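You operate a simulated robot arm through the tools that you are given. There is no shell and no other tool.

You are at the controls of a simulated two-armed robot. One attempt, no reset.

TASK
Pick up the tub from the top of the trolley with one hand, pass it to the other hand and put it on the side bench before the controller. Set down upright: tub.

It is judged by the outcome, as a careful person would: the job done as asked, and still so three seconds after it is handed in. It fails if anything else is knocked over, pushed out of place, dropped, spilled or broken.

THE ROBOT
Two 7-joint arms with three-finger grippers on one trunk, on a base that moves. Base frame: it is fixed to the floor where the robot stands at the start and does not move with it; the origin is under the middle of the robot, x ahead of it, y to its left, z up. Readings come in cm, rad, newtons and seconds.
The left shoulder is at the start at [4.2, 15.4, 100.7], the right one opposite. With the tool pointing down near the work surface each hand reaches from about 10 to 62 cm from the robot's upright axis, wherever it stands, measured 20 degrees to its own side. Places, roughly: side bench before the controller (34x20 cm) [12, 220, 80]; tub [200, 200, 100]. Payload 2.69 kg a hand.
The tool frame of a hand sits at the grasp point between the pads (the TCP): z along the fingers, y along the line on which they close. The tips reach 2.9 cm beyond it. The gripper opens to 12 cm; its body begins 7.8 cm behind the TCP.
Orientation is told as [roll, pitch, yaw] about the base's x, y, z axes, in that order, counted from this pose: with the fingers straight down and closing along the base's y, the tool's x points along the base's -x, its y along +y and its z along -z.

THE INTERFACE
- The arms move only by the tool drive_tool. It takes "left_plan", "right_plan" or both (then of equal length, played together; a hand with none holds still); each is a list of rows, each a list of 3 entries, a list of its own where there are three numbers: the turn, a rotation vector about the tool's x, y, z in units of 5 degrees (1.0 is 5 degrees), then the shift along the tool's x, y, z in units of 50 mm (1.0 is 50 mm), then the finger opening in cm, from 0 to 12. In form: [[[wx, wy, wz], [x, y, z], claw], ...]. A call has 1 to 20 rows; each row shifts and turns the commanded pose from where the row before left it, along the tool's axes as they then stand. A call with a number of a shift or a turn outside -1 to 1 is refused whole. Rows are played at 5 a second. More than 5 cm and 0.15 rad between two rows, or a gripper value outside its range, and nothing of the call is played. Where a pose cannot be reached the arm comes as near as it can. A force on the tool above 40 N (or 10 N above the force at the start of the call, whichever is more), or a blocked arm, ends the call early, and 0.2 s more pass. Each finger travels about 13.62 cm/s and halts on what it meets, pressing with about 38 N; the grip force reading is that of the motor and also rises with nothing between the fingers. The clock runs only during rows and for 0.2 s after the last one: add rows that do not move to give the fingers time. It gives the time, the measured TCP pose, the force on the tool (base axes), the opening and the grip force at its end, in the units of the frame above (readings bear some noise), with the torque about the TCP (base axes, N m) and any sound that the robot's microphone picked up, and new pictures: "show" is both (left out), scene, wrist or none (wrist: the cameras of the hands that moved).
- Cameras (640 x 400 px; columns grow to the right, rows downward): "scene" is now at [15.7, -0.12, 117.86]; the picture's right is [-0.02, -1.00, 0.00], its down [-0.36, 0.01, -0.93] and it looks along [0.93, -0.02, -0.36] (base axes); focal length 260 px, centre (320, 200). "left" rides on the left gripper at [6.3, 0, -10.4] in its tool frame; the picture's right is [0.00, 1.00, 0.00], its down [-0.83, 0.00, -0.56] and it looks along [-0.56, 0.00, 0.83] (tool axes); focal length 275 px, centre (320, 200). "right" rides on the right gripper at [6.3, 0, -10.4] in its tool frame; the picture's right is [0.01, 1.00, 0.00], its down [-0.83, 0.00, -0.56] and it looks along [-0.56, 0.00, 0.83] (tool axes); focal length 275 px, centre (320, 200). There is no depth. A picture from a camera that has moved, and an enlarged one, comes with that camera's place and axes in the base frame and with its lens.
- lift_body(by): moves the trunk up (or, below 0, down) by that many cm; the arms and the scene camera ride with it, the base frame stays. It gives what a move gives, with no picture.
- drive_base(legs): drives the robot by 1 to 6 legs, each [ahead, left, turn to the left] in cm, cm and rad, along the robot's own axes; the way and the turn of a leg run together, so that a leg with both is an arc; at most 150 cm and 3.142 rad a leg. The arms and the cameras ride along, it lands a little off, and it stops where it bumps. It gives what a move gives, and a new picture of the scene camera.
- head_to(pan, tilt): turns the head with the scene camera to pan (to the left, within 1.396 rad either way) and tilt (down, from -0.506 to 1.204), counted from straight ahead of the robot (the tilt from the chest, where the trunk bows). It gives what a move gives, and a new picture of the scene camera.
- close_up(camera, box): a new picture of the part [left, top, right, bottom] of that camera's present view, enlarged. No time passes.
- close_job(): hands the job in; it is judged then, once.

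Nothing tells you exact positions but the pictures and the camera data. Unless the task says otherwise, let go and move clear before handing in.

The tools are called after "Request:" as name(argument=value, ...) on one line, values as JSON. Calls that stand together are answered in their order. drive_tool: Moves the arms, as the interface text tells. Its arguments: {"type":"object","properties":{"left_plan":{"type":"array"},"right_plan":{"type":"array"},"show":{"type":"string","enum":["both","scene","wrist","none"]}},"required":[]} The other tools are called the same way: lift_body (by) moves the trunk up or down; drive_base (legs) drives the base; head_to (pan, tilt) turns the head that bears the scene camera; close_up (camera, box) takes an enlarged picture of a part of a camera's view; close_job () hands the job in.

At the start:

```text
time: 0.0
left_tcp_pos: [38.27, 13.36, 107.56]
left_ee_rot: [-0.001, 0.0, 0.0]
left_ft_force: [0.9, 0.1, -0.5]
left_moment: [-0.01, 0.02, 0.0]
left_width: 12.0
left_gripper_force: 0.2
right_tcp_pos: [30.89, -15.07, 105.26]
right_ee_rot: [0.0, -0.002, -0.002]
right_ft_force: [-0.4, 0.8, 0.2]
right_moment: [-0.01, 0.01, -0.02]
right_width: 11.99
right_gripper_force: 0.1
trunk travel left (down, up): [-37.5, 6.3]
robot x, y, heading: [0.06, -0.22, -0.001]
head pan, tilt (commanded): [-0.021, 0.37]
```

scene: 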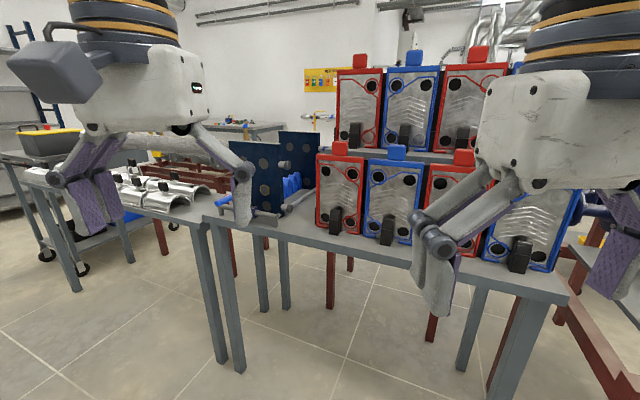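
right: 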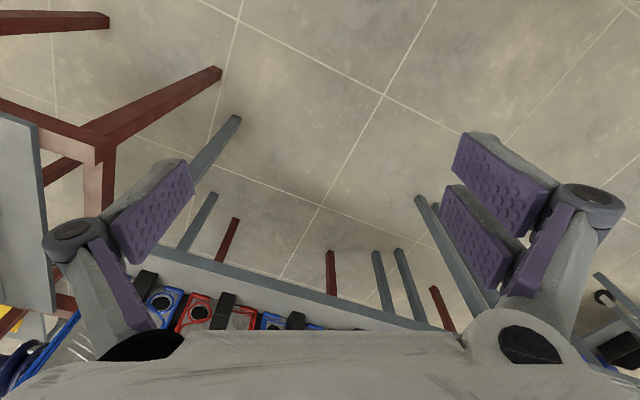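
left: 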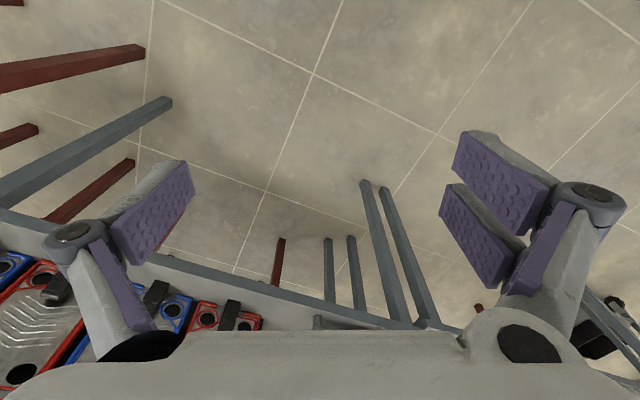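

I see benches with blue and red units ahead, and at far left what looks like a trolley with a black/yellow tub. I'll turn the head left to find the tub, the trolley and the side bench.

Request:
head_to(pan=0.785, tilt=0.3)

Request:
head_to(pan=1.396, tilt=0.3)

```text
time: 1.1
left_tcp_pos: [38.38, 13.41, 107.68]
left_ee_rot: [0.0, 0.001, 0.001]
left_ft_force: [0.8, -0.6, 0.1]
left_moment: [0.01, 0.02, -0.02]
left_width: 11.99
left_gripper_force: 0.2
right_tcp_pos: [30.82, -15.09, 105.35]
right_ee_rot: [0.0, 0.0, -0.003]
right_ft_force: [0.2, 0.6, -0.1]
right_moment: [0.0, 0.01, 0.02]
right_width: 12.0
right_gripper_force: 0.1
trunk travel left (down, up): [-37.5, 6.3]
robot x, y, heading: [0.22, -0.16, -0.001]
head pan, tilt (commanded): [0.785, 0.3]
camera scene: at [13.01, 6.67, 118.51], right [0.71, -0.71, 0.0], down [-0.21, -0.21, -0.96], along [0.68, 0.67, -0.3], focal length 260 px, centre (320, 200)
```

scene: 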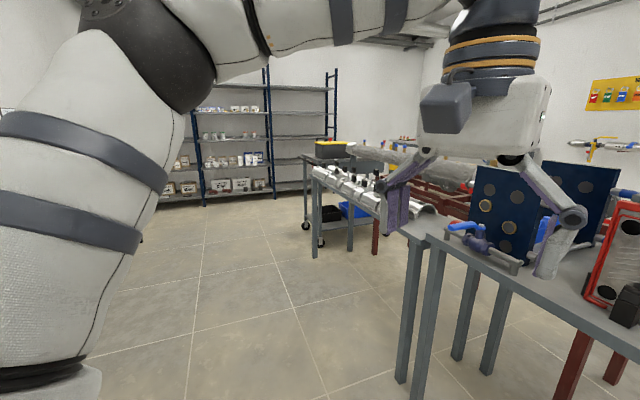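

```text
time: 2.1
left_tcp_pos: [38.29, 13.39, 107.63]
left_ee_rot: [0.001, -0.001, -0.001]
left_ft_force: [-0.2, 0.4, 0.9]
left_moment: [0.0, -0.03, 0.0]
left_width: 11.98
left_gripper_force: 0.1
right_tcp_pos: [30.91, -15.04, 105.48]
right_ee_rot: [0.0, 0.0, -0.002]
right_ft_force: [0.0, 0.3, -0.2]
right_moment: [0.0, -0.01, -0.03]
right_width: 12.0
right_gripper_force: 0.1
trunk travel left (down, up): [-37.5, 6.3]
robot x, y, heading: [-0.29, -0.01, -0.0]
head pan, tilt (commanded): [1.396, 0.3]
camera scene: at [8.03, 9.26, 118.51], right [0.98, -0.17, 0.0], down [-0.05, -0.29, -0.96], along [0.17, 0.94, -0.3], focal length 260 px, centre (320, 200)
```

scene: 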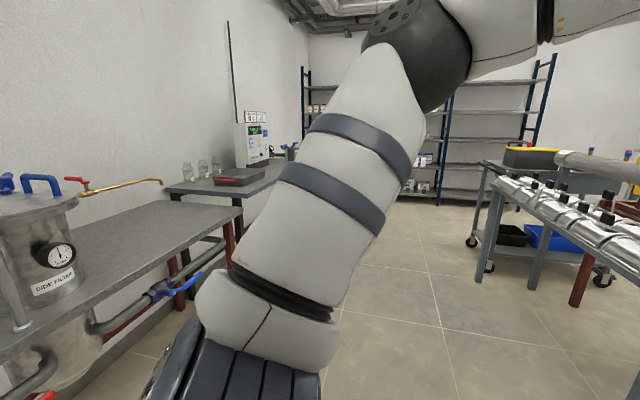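

The controller (white box with a display) stands on a side bench at the far left, and the trolley with a yellow/black tub or case is at the right. I'll enlarge both for detail.

Request:
close_up(camera="scene", box=[150, 90, 310, 220])

Request:
close_up(camera="scene", box=[460, 120, 640, 280])

```text
3.08 times, centred on (230, 155) of scene
camera zoom: at [8.03, 9.26, 118.51], right [0.98, -0.17, 0.0], down [-0.05, -0.29, -0.96], along [0.17, 0.94, -0.3], focal length 799 px, centre (597, 338)
```

zoom: 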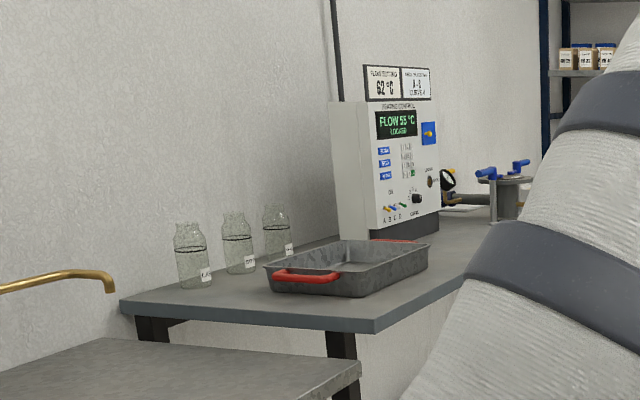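

```text
2.50 times, centred on (550, 200) of scene
camera zoom: at [8.03, 9.26, 118.51], right [0.98, -0.17, 0.0], down [-0.05, -0.29, -0.96], along [0.17, 0.94, -0.3], focal length 649 px, centre (-255, 200)
```

zoom: 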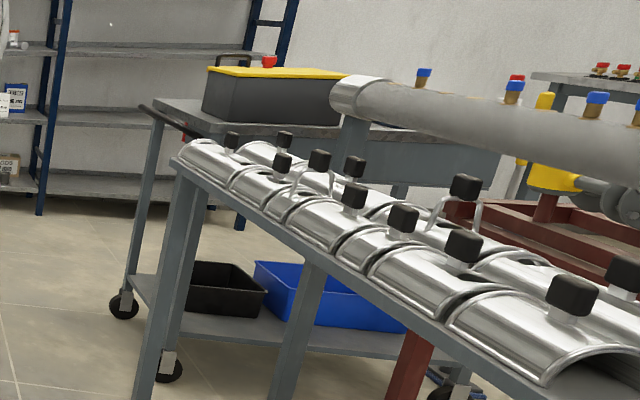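

The controller bench is beyond the left bench, with the trolley across the aisle at about [185–250, 140–215]; benches line both sides. I'll face down the aisle and drive partway, then look again.

Request:
head_to(pan=0.0, tilt=0.35)

Request:
drive_base(legs=[[10, 0, 0], [0, 0, 1.12], [110, 0, 0]])

```text
time: 3.7
left_tcp_pos: [38.32, 13.37, 107.56]
left_ee_rot: [-0.002, 0.0, -0.001]
left_ft_force: [-0.6, 0.0, -0.9]
left_moment: [0.0, 0.0, 0.04]
left_width: 11.99
left_gripper_force: 0.0
right_tcp_pos: [30.9, -15.07, 105.31]
right_ee_rot: [0.002, -0.001, -0.002]
right_ft_force: [0.3, -0.1, -0.4]
right_moment: [0.0, -0.03, 0.0]
right_width: 12.01
right_gripper_force: 0.0
trunk travel left (down, up): [-37.5, 6.3]
robot x, y, heading: [-0.18, 0.01, -0.001]
head pan, tilt (commanded): [0.0, 0.351]
camera scene: at [15.71, 0.08, 118.04], right [0.0, -1.0, 0.0], down [-0.34, 0.0, -0.94], along [0.94, 0.0, -0.34], focal length 260 px, centre (320, 200)
```

scene: 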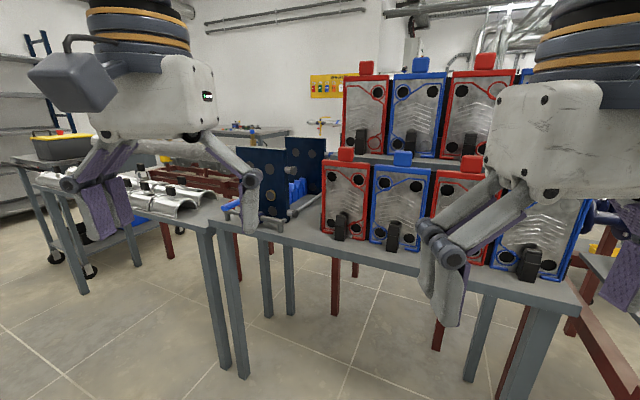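

```text
time: 12.9
left_tcp_pos: [60.85, 140.41, 107.55]
left_ee_rot: [-0.001, 0.002, 1.129]
left_ft_force: [-0.7, 0.2, -0.2]
left_moment: [-0.03, -0.02, 0.04]
left_width: 12.01
left_gripper_force: 0.1
right_tcp_pos: [83.49, 121.59, 105.31]
right_ee_rot: [0.0, -0.001, 1.127]
right_ft_force: [0.2, 1.4, 0.0]
right_moment: [0.01, 0.0, 0.03]
right_width: 11.99
right_gripper_force: 0.0
trunk travel left (down, up): [-37.5, 6.3]
robot x, y, heading: [56.72, 99.98, 1.131]
head pan, tilt (commanded): [0.0, 0.351]
camera scene: at [63.37, 114.33, 118.04], right [0.9, -0.43, 0.0], down [-0.15, -0.31, -0.94], along [0.4, 0.85, -0.34], focal length 260 px, centre (320, 200)
```

scene: 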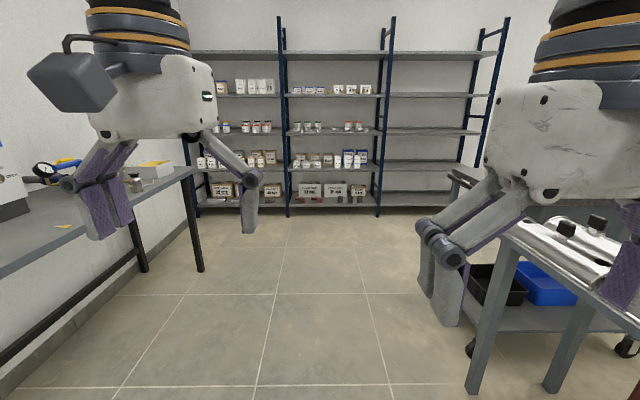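

The robot is now in the aisle, with the controller bench to its left and the trolley to its right. I'll look both ways from here.

Request:
head_to(pan=-0.9, tilt=0.3)

Request:
head_to(pan=1.1, tilt=0.35)

```text
time: 14.2
left_tcp_pos: [60.92, 140.48, 107.55]
left_ee_rot: [0.001, 0.001, 1.128]
left_ft_force: [-0.9, 0.7, 0.9]
left_moment: [0.0, -0.02, -0.01]
left_width: 11.99
left_gripper_force: 0.0
right_tcp_pos: [83.41, 121.47, 105.35]
right_ee_rot: [0.001, -0.001, 1.127]
right_ft_force: [0.3, -0.5, 0.1]
right_moment: [-0.05, -0.01, -0.01]
right_width: 12.0
right_gripper_force: 0.0
trunk travel left (down, up): [-37.5, 6.3]
robot x, y, heading: [56.39, 100.17, 1.128]
head pan, tilt (commanded): [-0.901, 0.3]
camera scene: at [68.47, 108.01, 118.51], right [0.23, -0.97, 0.0], down [-0.29, -0.07, -0.96], along [0.93, 0.22, -0.3], focal length 260 px, centre (320, 200)
```

scene: 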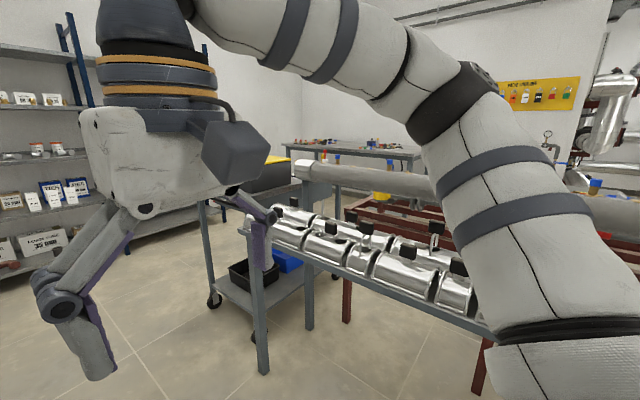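

```text
time: 16.1
left_tcp_pos: [60.97, 140.36, 107.64]
left_ee_rot: [0.0, -0.001, 1.13]
left_ft_force: [-0.3, -0.1, 0.7]
left_moment: [0.02, -0.04, -0.04]
left_width: 12.01
left_gripper_force: 0.1
right_tcp_pos: [83.51, 121.58, 105.31]
right_ee_rot: [0.0, 0.0, 1.127]
right_ft_force: [0.1, 0.0, 0.8]
right_moment: [0.0, -0.05, 0.0]
right_width: 11.99
right_gripper_force: 0.0
trunk travel left (down, up): [-37.5, 6.3]
robot x, y, heading: [57.1, 100.18, 1.131]
head pan, tilt (commanded): [1.1, 0.351]
camera scene: at [53.7, 113.26, 118.04], right [0.79, 0.61, 0.0], down [0.21, -0.27, -0.94], along [-0.57, 0.74, -0.34], focal length 260 px, centre (320, 200)
```

scene: 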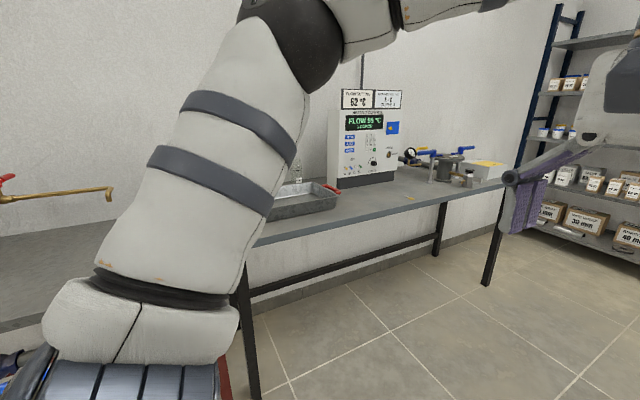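

Request:
close_up(camera="scene", box=[260, 80, 520, 240])

```text
2.46 times, centred on (390, 160) of scene
camera zoom: at [53.7, 113.26, 118.04], right [0.79, 0.61, 0.0], down [0.21, -0.27, -0.94], along [-0.57, 0.74, -0.34], focal length 639 px, centre (148, 298)
```

zoom: 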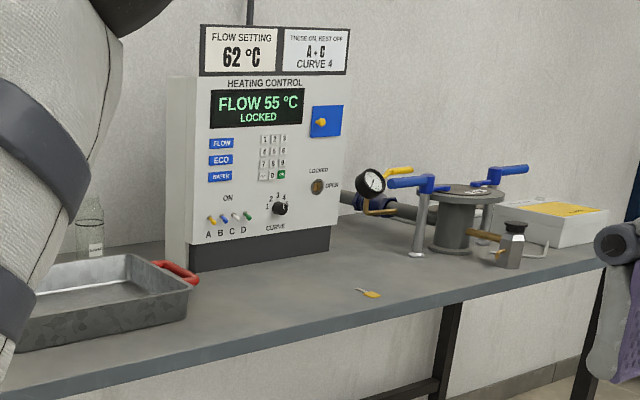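

The controller bench has a clear patch before the controller, between the tray and the pump fittings, with a small yellow key lying on it. Now I'll drive to the trolley's end and look at its top.

Request:
head_to(pan=0.0, tilt=0.35)

Request:
drive_base(legs=[[100, 0, 0], [0, 0, -1.55]])

```text
time: 17.4
left_tcp_pos: [60.86, 140.44, 107.56]
left_ee_rot: [-0.001, 0.0, 1.129]
left_ft_force: [-0.3, 0.3, -0.6]
left_moment: [0.0, -0.02, 0.01]
left_width: 12.02
left_gripper_force: 0.0
right_tcp_pos: [83.49, 121.54, 105.19]
right_ee_rot: [-0.001, 0.0, 1.126]
right_ft_force: [-0.8, 0.2, -0.1]
right_moment: [0.03, 0.0, 0.0]
right_width: 12.03
right_gripper_force: 0.1
trunk travel left (down, up): [-37.5, 6.3]
robot x, y, heading: [56.55, 100.25, 1.129]
head pan, tilt (commanded): [0.0, 0.351]
camera scene: at [63.36, 114.31, 118.04], right [0.9, -0.43, 0.0], down [-0.15, -0.31, -0.94], along [0.4, 0.85, -0.34], focal length 260 px, centre (320, 200)
```

scene: 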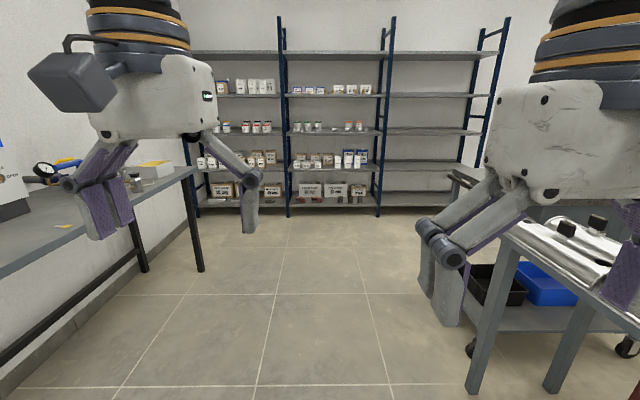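

```text
time: 26.3
left_tcp_pos: [138.7, 187.96, 107.71]
left_ee_rot: [0.001, 0.001, -0.381]
left_ft_force: [0.7, 0.2, 0.4]
left_moment: [0.0, 0.02, 0.0]
left_width: 12.01
left_gripper_force: 0.0
right_tcp_pos: [121.21, 164.29, 105.47]
right_ee_rot: [0.0, 0.0, -0.382]
right_ft_force: [-0.2, 0.1, 0.0]
right_moment: [0.01, 0.01, 0.0]
right_width: 12.0
right_gripper_force: 0.0
trunk travel left (down, up): [-37.5, 6.3]
robot x, y, heading: [98.01, 189.99, -0.382]
head pan, tilt (commanded): [0.0, 0.351]
camera scene: at [112.68, 184.09, 118.04], right [-0.37, -0.93, 0.0], down [-0.32, 0.13, -0.94], along [0.87, -0.35, -0.34], focal length 260 px, centre (320, 200)
```

scene: 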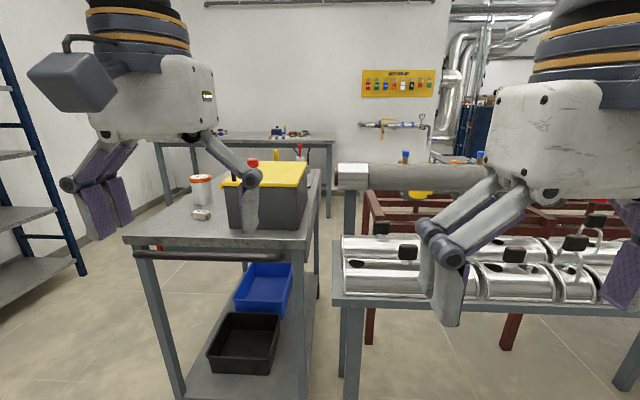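

Request:
close_up(camera="scene", box=[120, 130, 330, 260])

```text
3.05 times, centred on (225, 195) of scene
camera zoom: at [112.68, 184.09, 118.04], right [-0.37, -0.93, 0.0], down [-0.32, 0.13, -0.94], along [0.87, -0.35, -0.34], focal length 791 px, centre (610, 215)
```

zoom: 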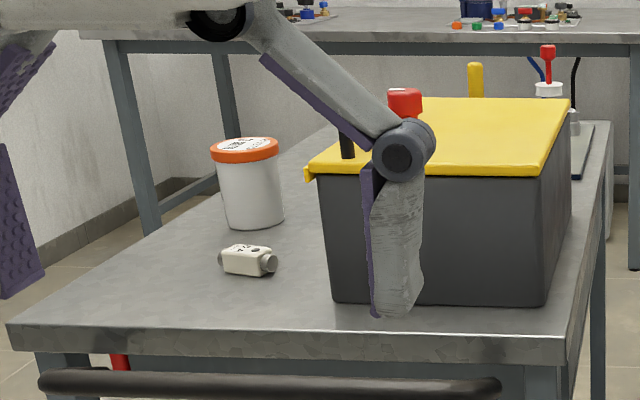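

The tub is the white pot with the orange lid on the trolley's left side, next to the toolbox, with a small white valve in front of it. I'll look down at my own base to judge how close I can drive, then view the trolley again.

Request:
head_to(pan=0.0, tilt=1.2)

Request:
head_to(pan=0.35, tilt=0.45)

```text
time: 27.4
left_tcp_pos: [138.71, 188.0, 107.5]
left_ee_rot: [0.0, 0.001, -0.38]
left_ft_force: [-0.2, -0.1, -0.4]
left_moment: [0.02, 0.0, -0.04]
left_width: 12.0
left_gripper_force: 0.1
right_tcp_pos: [121.19, 164.33, 105.3]
right_ee_rot: [-0.001, -0.002, -0.381]
right_ft_force: [0.1, -0.2, -1.2]
right_moment: [-0.03, 0.03, -0.02]
right_width: 12.0
right_gripper_force: 0.1
trunk travel left (down, up): [-37.5, 6.3]
robot x, y, heading: [98.1, 189.92, -0.382]
head pan, tilt (commanded): [0.0, 1.201]
camera scene: at [109.23, 185.47, 111.31], right [-0.37, -0.93, 0.0], down [-0.87, 0.35, -0.36], along [0.34, -0.13, -0.93], focal length 260 px, centre (320, 200)
```

scene: 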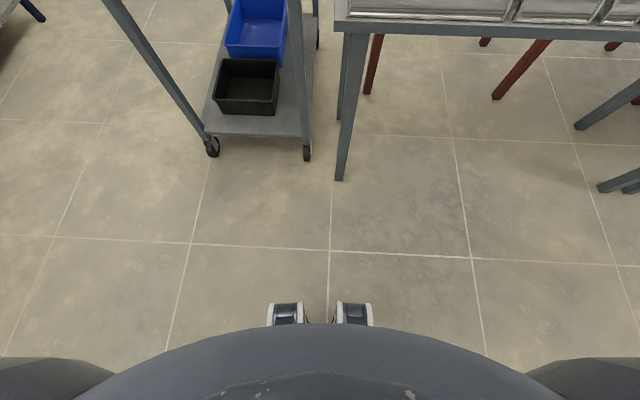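

```text
time: 28.6
left_tcp_pos: [138.62, 187.96, 107.67]
left_ee_rot: [0.0, 0.0, -0.38]
left_ft_force: [0.6, 0.1, 0.0]
left_moment: [0.03, 0.02, 0.03]
left_width: 12.03
left_gripper_force: 0.0
right_tcp_pos: [121.24, 164.38, 105.26]
right_ee_rot: [0.0, -0.001, -0.381]
right_ft_force: [0.0, -0.2, -0.2]
right_moment: [0.04, -0.01, 0.0]
right_width: 11.99
right_gripper_force: 0.1
trunk travel left (down, up): [-37.5, 6.3]
robot x, y, heading: [98.21, 190.01, -0.381]
head pan, tilt (commanded): [0.351, 0.45]
camera scene: at [113.22, 187.27, 117.11], right [-0.03, -1.0, 0.0], down [-0.44, 0.01, -0.9], along [0.9, -0.03, -0.44], focal length 260 px, centre (320, 200)
```

scene: 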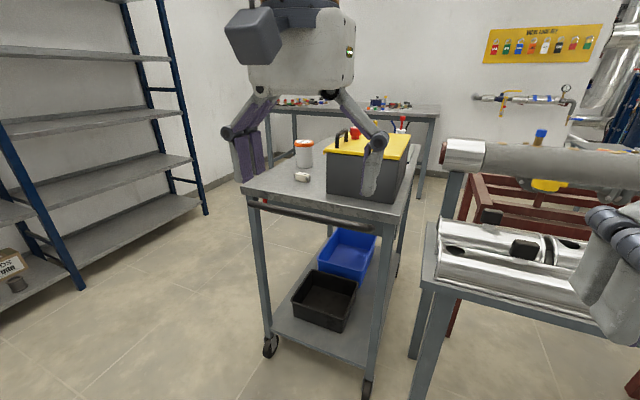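

Request:
close_up(camera="scene", box=[230, 110, 430, 235])

```text
3.20 times, centred on (330, 172) of scene
camera zoom: at [113.22, 187.27, 117.11], right [-0.03, -1.0, 0.0], down [-0.44, 0.01, -0.9], along [0.9, -0.03, -0.44], focal length 830 px, centre (288, 288)
```

zoom: 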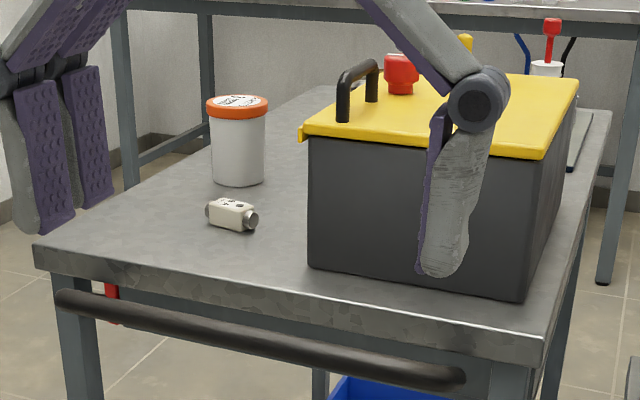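

The tub stands near [210, 190], about 9–10 cm tall and 8–9 cm wide, on a top at about z 82–86. I plan to pick it from above with the left hand and receive it with the right hand held forward. First I'll test in free air whether the right hand can point forward.

Request:
drive_tool(right_plan=[[[0, 0, 0], [-1, 0, 0], 12], [[0, 0, 0], [-1, 0, 0], 12], [[0, 0, 0], [-0.6, 0, 0], 12], [[0, -1, 0], [0, 0, 0], 12], [[0, -1, 0], [0, 0, 0], 12], [[0, -1, 0], [0, 0, 0], 12], [[0, -1, 0], [0, 0, 0], 12], [[0, -1, 0], [0, 0, 0], 12], [[0, -1, 0], [0, 0, 0], 12], [[0, -1, 0], [0, 0, 0], 12], [[0, -1, 0], [0, 0, 0], 12], [[0, -1, 0], [0, 0, 0], 12], [[0, -1, 0], [0, 0, 0], 12], [[0, -1, 0], [0, 0, 0], 12], [[0, -1, 0], [0, 0, 0], 12], [[0, -1, 0], [0, 0, 0], 12], [[0, -1, 0], [0, 0, 0], 12]], show="both")

Request:
head_to(pan=-0.35, tilt=0.35)

```text
time: 32.1
left_tcp_pos: [138.7, 188.03, 107.64]
left_ee_rot: [-0.001, 0.001, -0.38]
left_ft_force: [-0.1, 0.7, -0.5]
left_moment: [-0.03, 0.02, 0.02]
left_width: 11.99
left_gripper_force: 0.2
right_tcp_pos: [133.38, 159.43, 105.27]
right_ee_rot: [0.001, -1.224, -0.382]
right_ft_force: [0.9, -0.7, -0.4]
right_moment: [0.02, 0.0, 0.01]
right_width: 12.02
right_gripper_force: 0.0
trunk travel left (down, up): [-37.5, 6.3]
robot x, y, heading: [97.98, 189.69, -0.373]
head pan, tilt (commanded): [0.351, 0.45]
camera scene: at [113.22, 187.28, 117.12], right [-0.03, -1.0, 0.0], down [-0.44, 0.01, -0.9], along [0.9, -0.03, -0.44], focal length 260 px, centre (320, 200)
camera right: at [122.23, 163.93, 102.85], right [0.37, 0.93, 0.0], down [-0.22, 0.09, 0.97], along [0.9, -0.36, 0.24], focal length 275 px, centre (320, 200)
```

scene: 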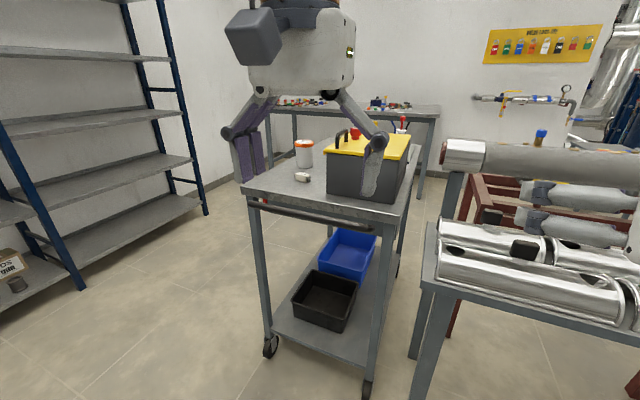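
right: 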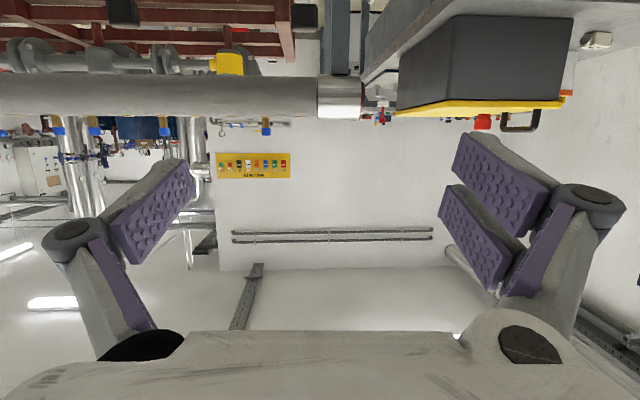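

```text
time: 33.2
left_tcp_pos: [138.63, 187.96, 107.69]
left_ee_rot: [-0.001, 0.0, -0.38]
left_ft_force: [0.0, 0.0, 0.6]
left_moment: [0.01, 0.01, 0.01]
left_width: 12.01
left_gripper_force: 0.0
right_tcp_pos: [133.3, 159.43, 105.11]
right_ee_rot: [-0.001, -1.221, -0.382]
right_ft_force: [-0.1, 0.0, -0.4]
right_moment: [0.0, 0.01, 0.02]
right_width: 11.99
right_gripper_force: 0.1
trunk travel left (down, up): [-37.5, 6.3]
robot x, y, heading: [98.0, 189.67, -0.376]
head pan, tilt (commanded): [-0.351, 0.351]
camera scene: at [110.97, 181.33, 118.04], right [-0.67, -0.75, 0.0], down [-0.26, 0.23, -0.94], along [0.7, -0.63, -0.34], focal length 260 px, centre (320, 200)
```

scene: 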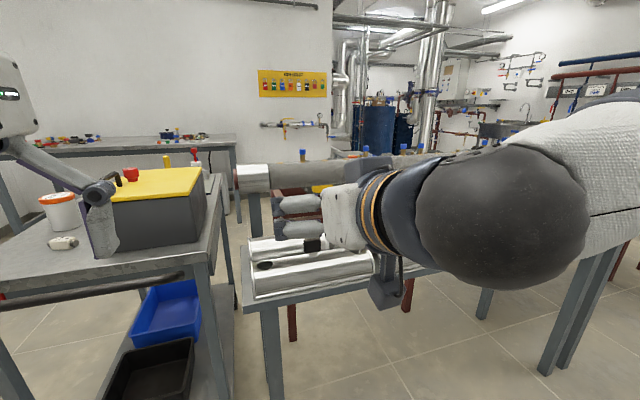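

Request:
close_up(camera="scene", box=[230, 140, 450, 320])

```text
2.22 times, centred on (340, 230) of scene
camera zoom: at [110.97, 181.33, 118.04], right [-0.67, -0.75, 0.0], down [-0.26, 0.23, -0.94], along [0.7, -0.63, -0.34], focal length 577 px, centre (276, 133)
```

zoom: 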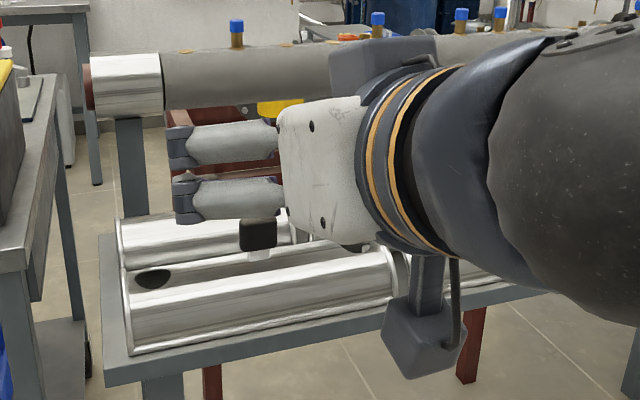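

The right hand reaches a forward-pointing pose well, and its body is slim (about ±3 cm) with the camera hanging below. Now I'll lift the right hand out of the way and turn the left hand a quarter turn, so that its fingers close fore and aft.

Request:
drive_tool(left_plan=[[[0, 0, 1], [0, 0, 0], 12], [[0, 0, 1], [0, 0, 0], 12], [[0, 0, 1], [0, 0, 0], 12], [[0, 0, 1], [0, 0, 0], 12], [[0, 0, 1], [0, 0, 0], 12], [[0, 0, 1], [0, 0, 0], 12], [[0, 0, 1], [0, 0, 0], 12], [[0, 0, 1], [0, 0, 0], 12], [[0, 0, 1], [0, 0, 0], 12], [[0, 0, 1], [0, 0, 0], 12], [[0, 0, 1], [0, 0, 0], 12], [[0, 0, 1], [0, 0, 0], 12], [[0, 0, 1], [0, 0, 0], 12], [[0, 0, 1], [0, 0, 0], 12], [[0, 0, 1], [0, 0, 0], 12], [[0, 0, 1], [0, 0, 0], 12], [[0, 0, 1], [0, 0, 0], 12], [[0, 0, 1], [0, 0, 0], 12]], right_plan=[[[0, 0, 0], [-0.49, -0.533, -0.604], 12], [[0, 0, 0], [-0.49, -0.533, -0.604], 12], [[0, 0, 0], [-0.49, -0.533, -0.604], 12], [[0, 0, 0], [0, 0, 0], 12], [[0, 0, 0], [0, 0, 0], 12], [[0, 0, 0], [0, 0, 0], 12], [[0, 0, 0], [0, 0, 0], 12], [[0, 0, 0], [0, 0, 0], 12], [[0, 0, 0], [0, 0, 0], 12], [[0, 0, 0], [0, 0, 0], 12], [[0, 0, 0], [0, 0, 0], 12], [[0, 0, 0], [0, 0, 0], 12], [[0, 0, 0], [0, 0, 0], 12], [[0, 0, 0], [0, 0, 0], 12], [[0, 0, 0], [0, 0, 0], 12], [[0, 0, 0], [0, 0, 0], 12], [[0, 0, 0], [0, 0, 0], 12], [[0, 0, 0], [0, 0, 0], 12]], show="none")

Request:
head_to(pan=0.25, tilt=0.45)

```text
time: 37.0
left_tcp_pos: [138.9, 188.07, 107.57]
left_ee_rot: [0.0, 0.001, -1.952]
left_ft_force: [-0.1, 0.0, 0.4]
left_moment: [0.01, 0.04, 0.0]
left_width: 11.98
left_gripper_force: 0.0
right_tcp_pos: [124.74, 154.42, 115.55]
right_ee_rot: [0.0, -1.221, -0.383]
right_ft_force: [-0.6, 0.0, 0.2]
right_moment: [0.0, 0.02, 0.03]
right_width: 12.01
right_gripper_force: 0.1
trunk travel left (down, up): [-37.5, 6.3]
robot x, y, heading: [97.83, 189.81, -0.379]
head pan, tilt (commanded): [-0.351, 0.351]
```

```text
time: 38.0
left_tcp_pos: [138.68, 187.95, 107.57]
left_ee_rot: [0.001, 0.0, -1.951]
left_ft_force: [0.3, 0.8, 0.9]
left_moment: [0.0, -0.02, -0.02]
left_width: 11.97
left_gripper_force: 0.1
right_tcp_pos: [124.66, 154.36, 115.57]
right_ee_rot: [0.0, -1.222, -0.38]
right_ft_force: [0.3, -0.6, -0.3]
right_moment: [-0.01, -0.01, -0.01]
right_width: 12.01
right_gripper_force: 0.1
trunk travel left (down, up): [-37.5, 6.3]
robot x, y, heading: [98.27, 189.97, -0.38]
head pan, tilt (commanded): [0.25, 0.45]
camera scene: at [113.14, 186.34, 117.12], right [-0.13, -0.99, 0.0], down [-0.43, 0.06, -0.9], along [0.89, -0.12, -0.44], focal length 260 px, centre (320, 200)
```

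scene: 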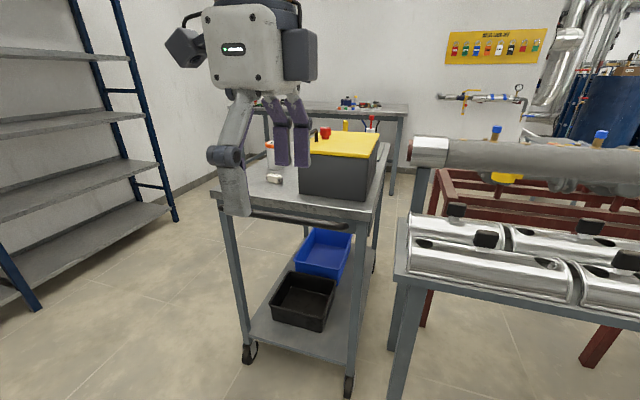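

The left hand turned as wanted. Now I'll drive part of the way to the trolley, shifted left to keep off the clamp bench corner.

Request:
drive_base(legs=[[0, 32, 0], [26, 0, -0.05]])

```text
time: 42.5
left_tcp_pos: [174.56, 205.95, 107.51]
left_ee_rot: [0.0, 0.0, -1.996]
left_ft_force: [-0.7, -0.6, 0.3]
left_moment: [-0.01, 0.02, 0.0]
left_width: 11.99
left_gripper_force: 0.2
right_tcp_pos: [158.95, 173.08, 115.5]
right_ee_rot: [0.001, -1.223, -0.429]
right_ft_force: [-0.1, -0.5, -0.4]
right_moment: [0.01, 0.0, -0.02]
right_width: 12.02
right_gripper_force: 0.0
trunk travel left (down, up): [-37.5, 6.3]
robot x, y, heading: [134.0, 210.08, -0.425]
head pan, tilt (commanded): [0.25, 0.45]
camera scene: at [148.91, 205.52, 117.11], right [-0.18, -0.98, 0.0], down [-0.43, 0.08, -0.9], along [0.89, -0.16, -0.44], focal length 260 px, centre (320, 200)
```

scene: 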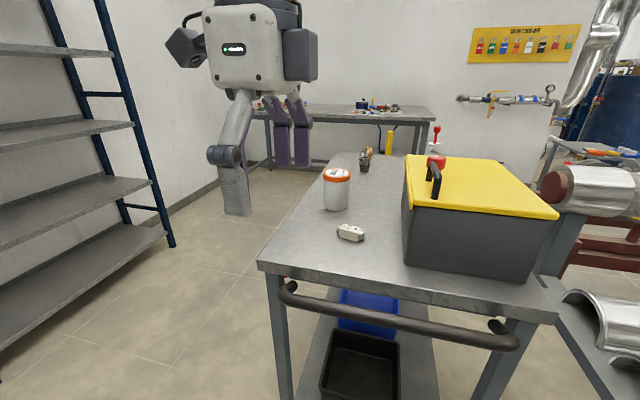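

Request:
close_up(camera="scene", box=[250, 130, 450, 290])

Request:
close_up(camera="left", box=[0, 0, 640, 400])

```text
2.50 times, centred on (350, 210) of scene
camera zoom: at [148.91, 205.52, 117.11], right [-0.18, -0.98, 0.0], down [-0.43, 0.08, -0.9], along [0.89, -0.16, -0.44], focal length 649 px, centre (245, 175)
```

zoom: 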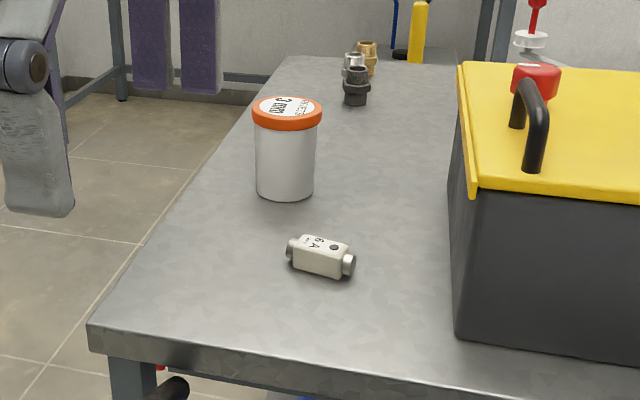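

```text
1.00 times, centred on (320, 200) of left (not enlarged: the box is as wide or as high as the picture)
camera zoom: at [177.28, 211.8, 118.1], right [0.91, -0.42, 0.0], down [-0.35, -0.76, 0.56], along [-0.23, -0.51, -0.83], focal length 275 px, centre (320, 200)
```

zoom: 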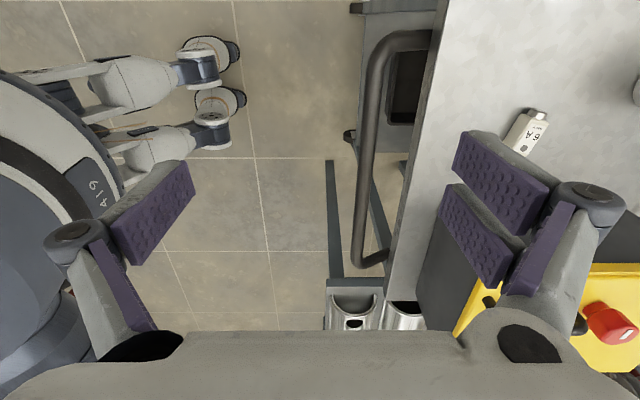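

Two views agree: the tub is at [210, 190], standing on the top at z≈85, 9.3 cm tall with a lid about 7.2 cm wide. The left hand is in line with it, so I'll drive 25 cm straight ahead.

Request:
drive_base(legs=[[25, 0, 0]])

Request:
close_up(camera="left", box=[0, 0, 640, 400])

```text
time: 44.4
left_tcp_pos: [197.42, 196.2, 107.55]
left_ee_rot: [0.001, 0.001, -1.987]
left_ft_force: [-0.2, -0.9, -0.6]
left_moment: [-0.02, 0.05, 0.05]
left_width: 12.01
left_gripper_force: 0.1
right_tcp_pos: [182.18, 163.21, 115.48]
right_ee_rot: [-0.001, -1.223, -0.418]
right_ft_force: [0.4, -0.2, -0.3]
right_moment: [-0.03, 0.01, -0.01]
right_width: 11.99
right_gripper_force: 0.0
trunk travel left (down, up): [-37.5, 6.3]
robot x, y, heading: [156.72, 199.53, -0.411]
head pan, tilt (commanded): [0.25, 0.45]
camera scene: at [171.71, 195.51, 117.11], right [-0.16, -0.99, 0.0], down [-0.43, 0.07, -0.9], along [0.89, -0.15, -0.44], focal length 260 px, centre (320, 200)
```

scene: 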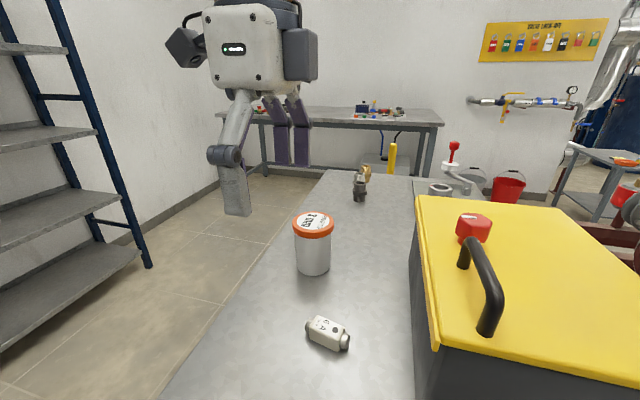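

```text
1.00 times, centred on (320, 200) of left (not enlarged: the box is as wide or as high as the picture)
camera zoom: at [200.0, 202.1, 118.11], right [0.91, -0.41, 0.0], down [-0.34, -0.76, 0.56], along [-0.23, -0.51, -0.83], focal length 275 px, centre (320, 200)
```

zoom: 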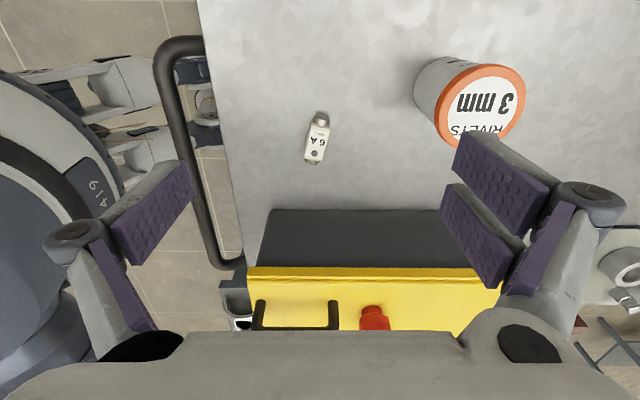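

Both cameras put the tub's axis at about [210.0, 190.4], top at z≈94. I'll move the left hand 13.9 cm forward so that it is centred above the lid, staying high, then check.

Request:
drive_tool(left_plan=[[[0, 0, 0], [0, 0.7, 0], 12], [[0, 0, 0], [-0.04, 0.7, 0], 12], [[0, 0, 0], [0, 0.7, 0], 12], [[0, 0, 0], [0, 0.68, 0], 12], [[0, 0, 0], [0, 0, 0.6], 12], [[0, 0, 0], [0, 0, 0.4], 12], [[0, 0, 0], [0, 0, 0], 12]], show="both")

```text
time: 46.0
left_tcp_pos: [208.88, 190.99, 102.74]
left_ee_rot: [-0.001, 0.0, -1.988]
left_ft_force: [0.3, 0.8, -0.4]
left_moment: [-0.01, -0.02, 0.04]
left_width: 12.02
left_gripper_force: 0.0
left hand out of reach, approached as far as the arm can: row 4
right_tcp_pos: [182.05, 163.29, 115.48]
right_ee_rot: [0.0, -1.226, -0.417]
right_ft_force: [0.3, -0.2, -0.3]
right_moment: [0.01, 0.0, 0.0]
right_width: 12.0
right_gripper_force: 0.1
trunk travel left (down, up): [-37.5, 6.3]
robot x, y, heading: [156.9, 199.65, -0.413]
head pan, tilt (commanded): [0.25, 0.45]
camera scene: at [171.65, 195.53, 117.12], right [-0.16, -0.99, 0.0], down [-0.43, 0.07, -0.9], along [0.89, -0.15, -0.44], focal length 260 px, centre (320, 200)
camera left: at [211.64, 196.86, 113.27], right [0.91, -0.41, 0.0], down [-0.34, -0.76, 0.56], along [-0.23, -0.51, -0.83], focal length 275 px, centre (320, 200)
```

scene: 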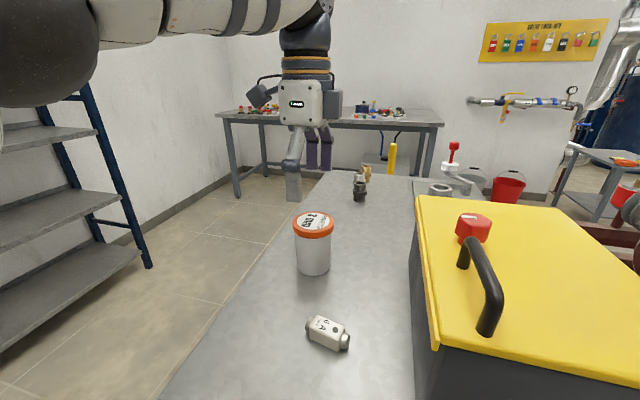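
left: 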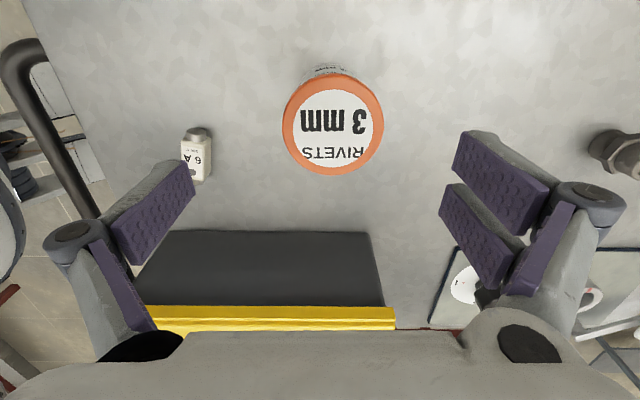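

The hand is nearly centred over the lid, about 1 cm short of reach at this height; lowering should regain it. I'll descend to about z 93 while shifting 1 cm forward, fingers fully open.

Request:
drive_tool(left_plan=[[[0, 0, 0], [0, 0.05, 0.4], 12], [[0, 0, 0], [0.02, 0.05, 0.4], 12], [[0, 0, 0], [0, 0.05, 0.4], 12], [[0, 0, 0], [0, 0.05, 0.4], 12], [[0, 0, 0], [0, 0, 0.3], 12], [[0, 0, 0], [0, 0, 0], 12], [[0, 0, 0], [0, 0, 0], 12]], show="both")

```text
time: 47.6
left_tcp_pos: [209.96, 190.55, 93.14]
left_ee_rot: [-0.001, -0.001, -1.986]
left_ft_force: [0.3, 0.5, 0.2]
left_moment: [0.04, -0.02, -0.04]
left_width: 11.98
left_gripper_force: 0.1
right_tcp_pos: [182.08, 163.21, 115.48]
right_ee_rot: [0.001, -1.223, -0.417]
right_ft_force: [-0.3, 0.0, 0.3]
right_moment: [0.0, 0.01, -0.04]
right_width: 12.03
right_gripper_force: 0.0
trunk travel left (down, up): [-37.5, 6.3]
robot x, y, heading: [156.37, 199.55, -0.418]
head pan, tilt (commanded): [0.25, 0.45]
camera scene: at [171.65, 195.53, 117.12], right [-0.16, -0.99, 0.0], down [-0.43, 0.07, -0.9], along [0.89, -0.15, -0.44], focal length 260 px, centre (320, 200)
camera left: at [212.57, 196.43, 103.65], right [0.91, -0.41, 0.0], down [-0.34, -0.76, 0.56], along [-0.23, -0.51, -0.83], focal length 275 px, centre (320, 200)
```

scene: 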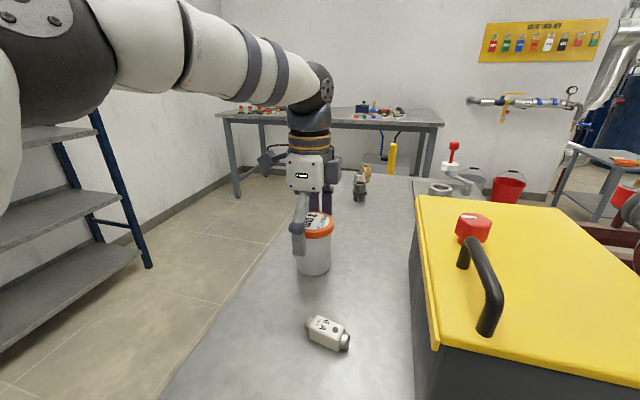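
left: 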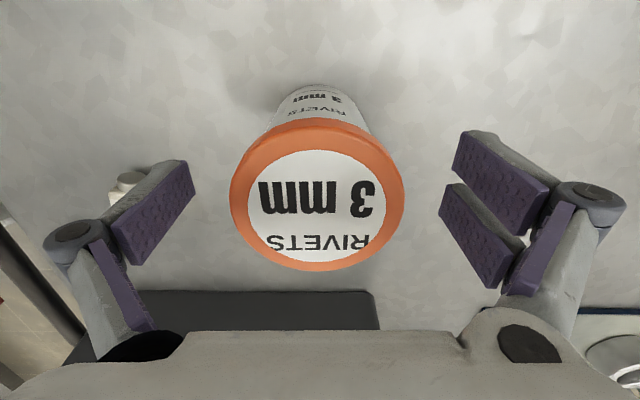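

The lid sits centred between the open fingers. I'll close on it now and let the fingers settle.

Request:
drive_tool(left_plan=[[[0, 0, 0], [0, 0, 0], 10], [[0, 0, 0], [0, 0, 0], 8.5], [[0, 0, 0], [0, 0, 0], 7], [[0, 0, 0], [0, 0, 0], 5], [[0, 0, 0], [0, 0, 0], 4], [[0, 0, 0], [0, 0, 0], 4], [[0, 0, 0], [0, 0, 0], 4], [[0, 0, 0], [0, 0, 0], 4]], show="both")

```text
time: 49.4
left_tcp_pos: [209.89, 190.57, 93.17]
left_ee_rot: [0.001, 0.0, -1.987]
left_ft_force: [0.3, 0.1, 3.2]
left_moment: [-0.02, 0.11, -0.06]
left_width: 7.07
left_gripper_force: 38.0
right_tcp_pos: [182.09, 163.32, 115.52]
right_ee_rot: [0.003, -1.226, -0.418]
right_ft_force: [-0.1, -0.6, -0.8]
right_moment: [-0.01, 0.0, 0.0]
right_width: 12.03
right_gripper_force: 0.0
trunk travel left (down, up): [-37.5, 6.3]
robot x, y, heading: [156.98, 199.65, -0.411]
head pan, tilt (commanded): [0.25, 0.45]
camera scene: at [171.62, 195.54, 117.13], right [-0.16, -0.99, 0.0], down [-0.43, 0.07, -0.9], along [0.89, -0.15, -0.43], focal length 260 px, centre (320, 200)
camera left: at [212.55, 196.43, 103.7], right [0.91, -0.41, 0.0], down [-0.34, -0.76, 0.56], along [-0.23, -0.51, -0.83], focal length 275 px, centre (320, 200)
```

scene: 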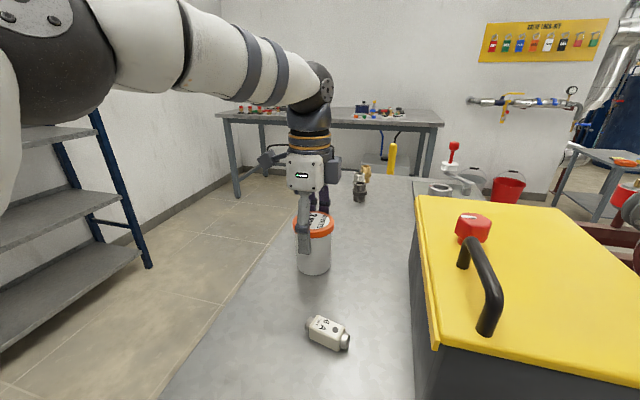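
left: 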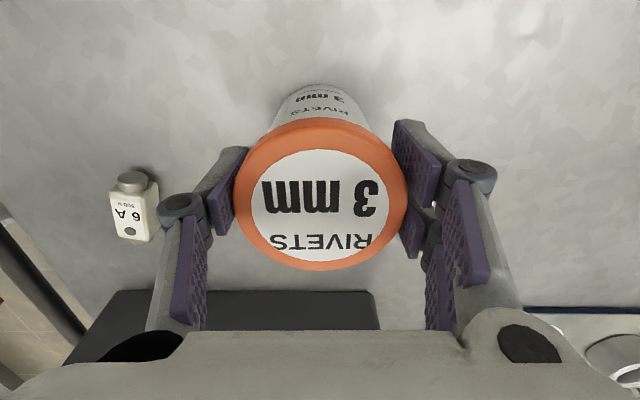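

The lid is gripped at 7.1 cm width with 38 N. I'll lift gently 2 cm and check the weight, then on up.

Request:
drive_tool(left_plan=[[[0, 0, 0], [0, 0, -0.1], 4], [[0, 0, 0], [0, 0, -0.15], 4], [[0, 0, 0], [0, 0, -0.2], 4], [[0, 0, 0], [0, 0, -0.2], 4], [[0, 0, 0], [0, 0, 0], 4]], show="both")

```text
time: 50.6
left_tcp_pos: [210.01, 190.57, 96.43]
left_ee_rot: [0.0, -0.001, -1.987]
left_ft_force: [-0.3, 0.3, -3.9]
left_moment: [0.03, -0.01, 0.0]
left_width: 7.03
left_gripper_force: 37.7
right_tcp_pos: [182.05, 163.26, 115.52]
right_ee_rot: [0.001, -1.223, -0.416]
right_ft_force: [0.1, -0.9, 0.0]
right_moment: [0.02, 0.04, -0.01]
right_width: 11.98
right_gripper_force: 0.0
trunk travel left (down, up): [-37.5, 6.3]
robot x, y, heading: [156.51, 199.87, -0.414]
head pan, tilt (commanded): [0.25, 0.45]
camera scene: at [171.68, 195.52, 117.11], right [-0.16, -0.99, 0.0], down [-0.43, 0.07, -0.9], along [0.89, -0.15, -0.44], focal length 260 px, centre (320, 200)
camera left: at [212.59, 196.39, 106.94], right [0.91, -0.41, 0.0], down [-0.34, -0.76, 0.56], along [-0.23, -0.51, -0.83], focal length 275 px, centre (320, 200)
```

scene: 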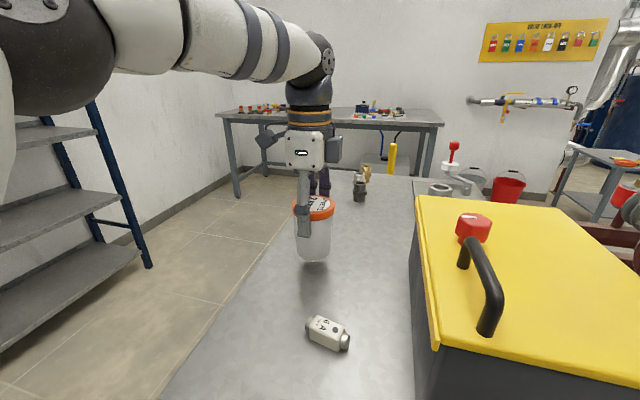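
left: 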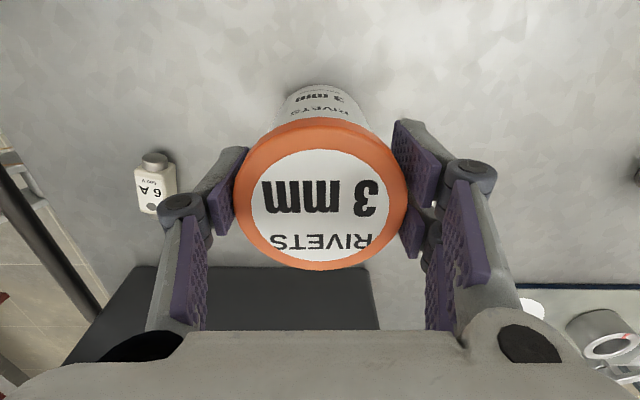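

The whole tub came up cleanly, weighing about 4 N. I'll raise it to about z 107 and draw it back toward the robot.

Request:
drive_tool(left_plan=[[[0, 0, 0], [0, -0.15, -0.5], 4], [[0, 0, 0], [0, -0.3, -0.5], 4], [[0, 0, 0], [0, -0.3, -0.5], 4], [[0, 0, 0], [0, -0.4, -0.4], 4], [[0, 0, 0], [0, -0.5, -0.2], 4], [[0, 0, 0], [0, -0.5, 0], 4], [[0, 0, 0], [0, -0.4, 0], 4], [[0, 0, 0], [0, -0.3, 0], 4], [[0, 0, 0], [0, 0, 0], 4]], show="scene")

```text
time: 52.6
left_tcp_pos: [196.91, 196.53, 106.72]
left_ee_rot: [0.001, 0.0, -1.987]
left_ft_force: [0.0, 0.7, -2.9]
left_moment: [-0.02, 0.01, -0.01]
left_width: 7.06
left_gripper_force: 38.4
right_tcp_pos: [182.12, 163.04, 115.47]
right_ee_rot: [0.0, -1.222, -0.416]
right_ft_force: [1.1, 0.9, 0.1]
right_moment: [0.01, 0.0, -0.05]
right_width: 11.98
right_gripper_force: 0.1
trunk travel left (down, up): [-37.5, 6.3]
robot x, y, heading: [157.11, 199.54, -0.415]
head pan, tilt (commanded): [0.25, 0.45]
camera scene: at [171.67, 195.52, 117.11], right [-0.17, -0.99, 0.0], down [-0.43, 0.07, -0.9], along [0.89, -0.15, -0.44], focal length 260 px, centre (320, 200)
```

scene: 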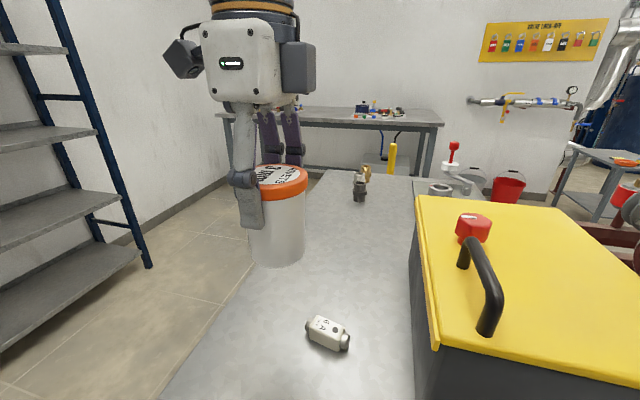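

The tub is safely held clear of the trolley. I'll back the robot away into the open aisle for the hand-over.

Request:
drive_base(legs=[[-45, 0, 0]])

```text
time: 55.2
left_tcp_pos: [156.75, 213.98, 106.59]
left_ee_rot: [-0.001, 0.0, -1.996]
left_ft_force: [-0.1, -0.8, -2.7]
left_moment: [0.01, 0.0, 0.0]
left_width: 7.01
left_gripper_force: 37.7
right_tcp_pos: [141.74, 180.89, 115.54]
right_ee_rot: [0.001, -1.224, -0.429]
right_ft_force: [0.5, -0.1, 0.6]
right_moment: [-0.03, 0.0, 0.01]
right_width: 11.99
right_gripper_force: 0.1
trunk travel left (down, up): [-37.5, 6.3]
robot x, y, heading: [117.14, 217.09, -0.427]
head pan, tilt (commanded): [0.25, 0.45]
camera scene: at [131.6, 213.27, 117.12], right [-0.18, -0.98, 0.0], down [-0.43, 0.08, -0.9], along [0.89, -0.16, -0.43], focal length 260 px, centre (320, 200)
```

scene: 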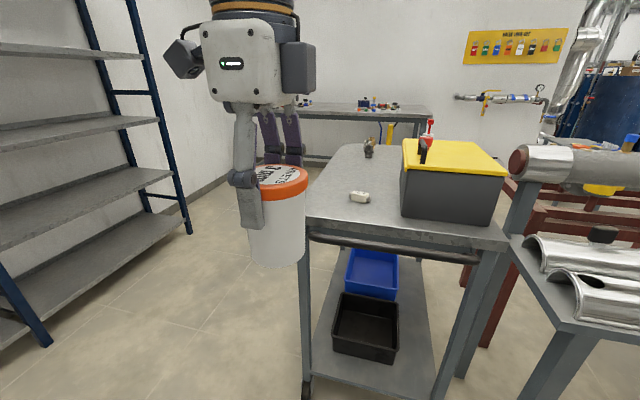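

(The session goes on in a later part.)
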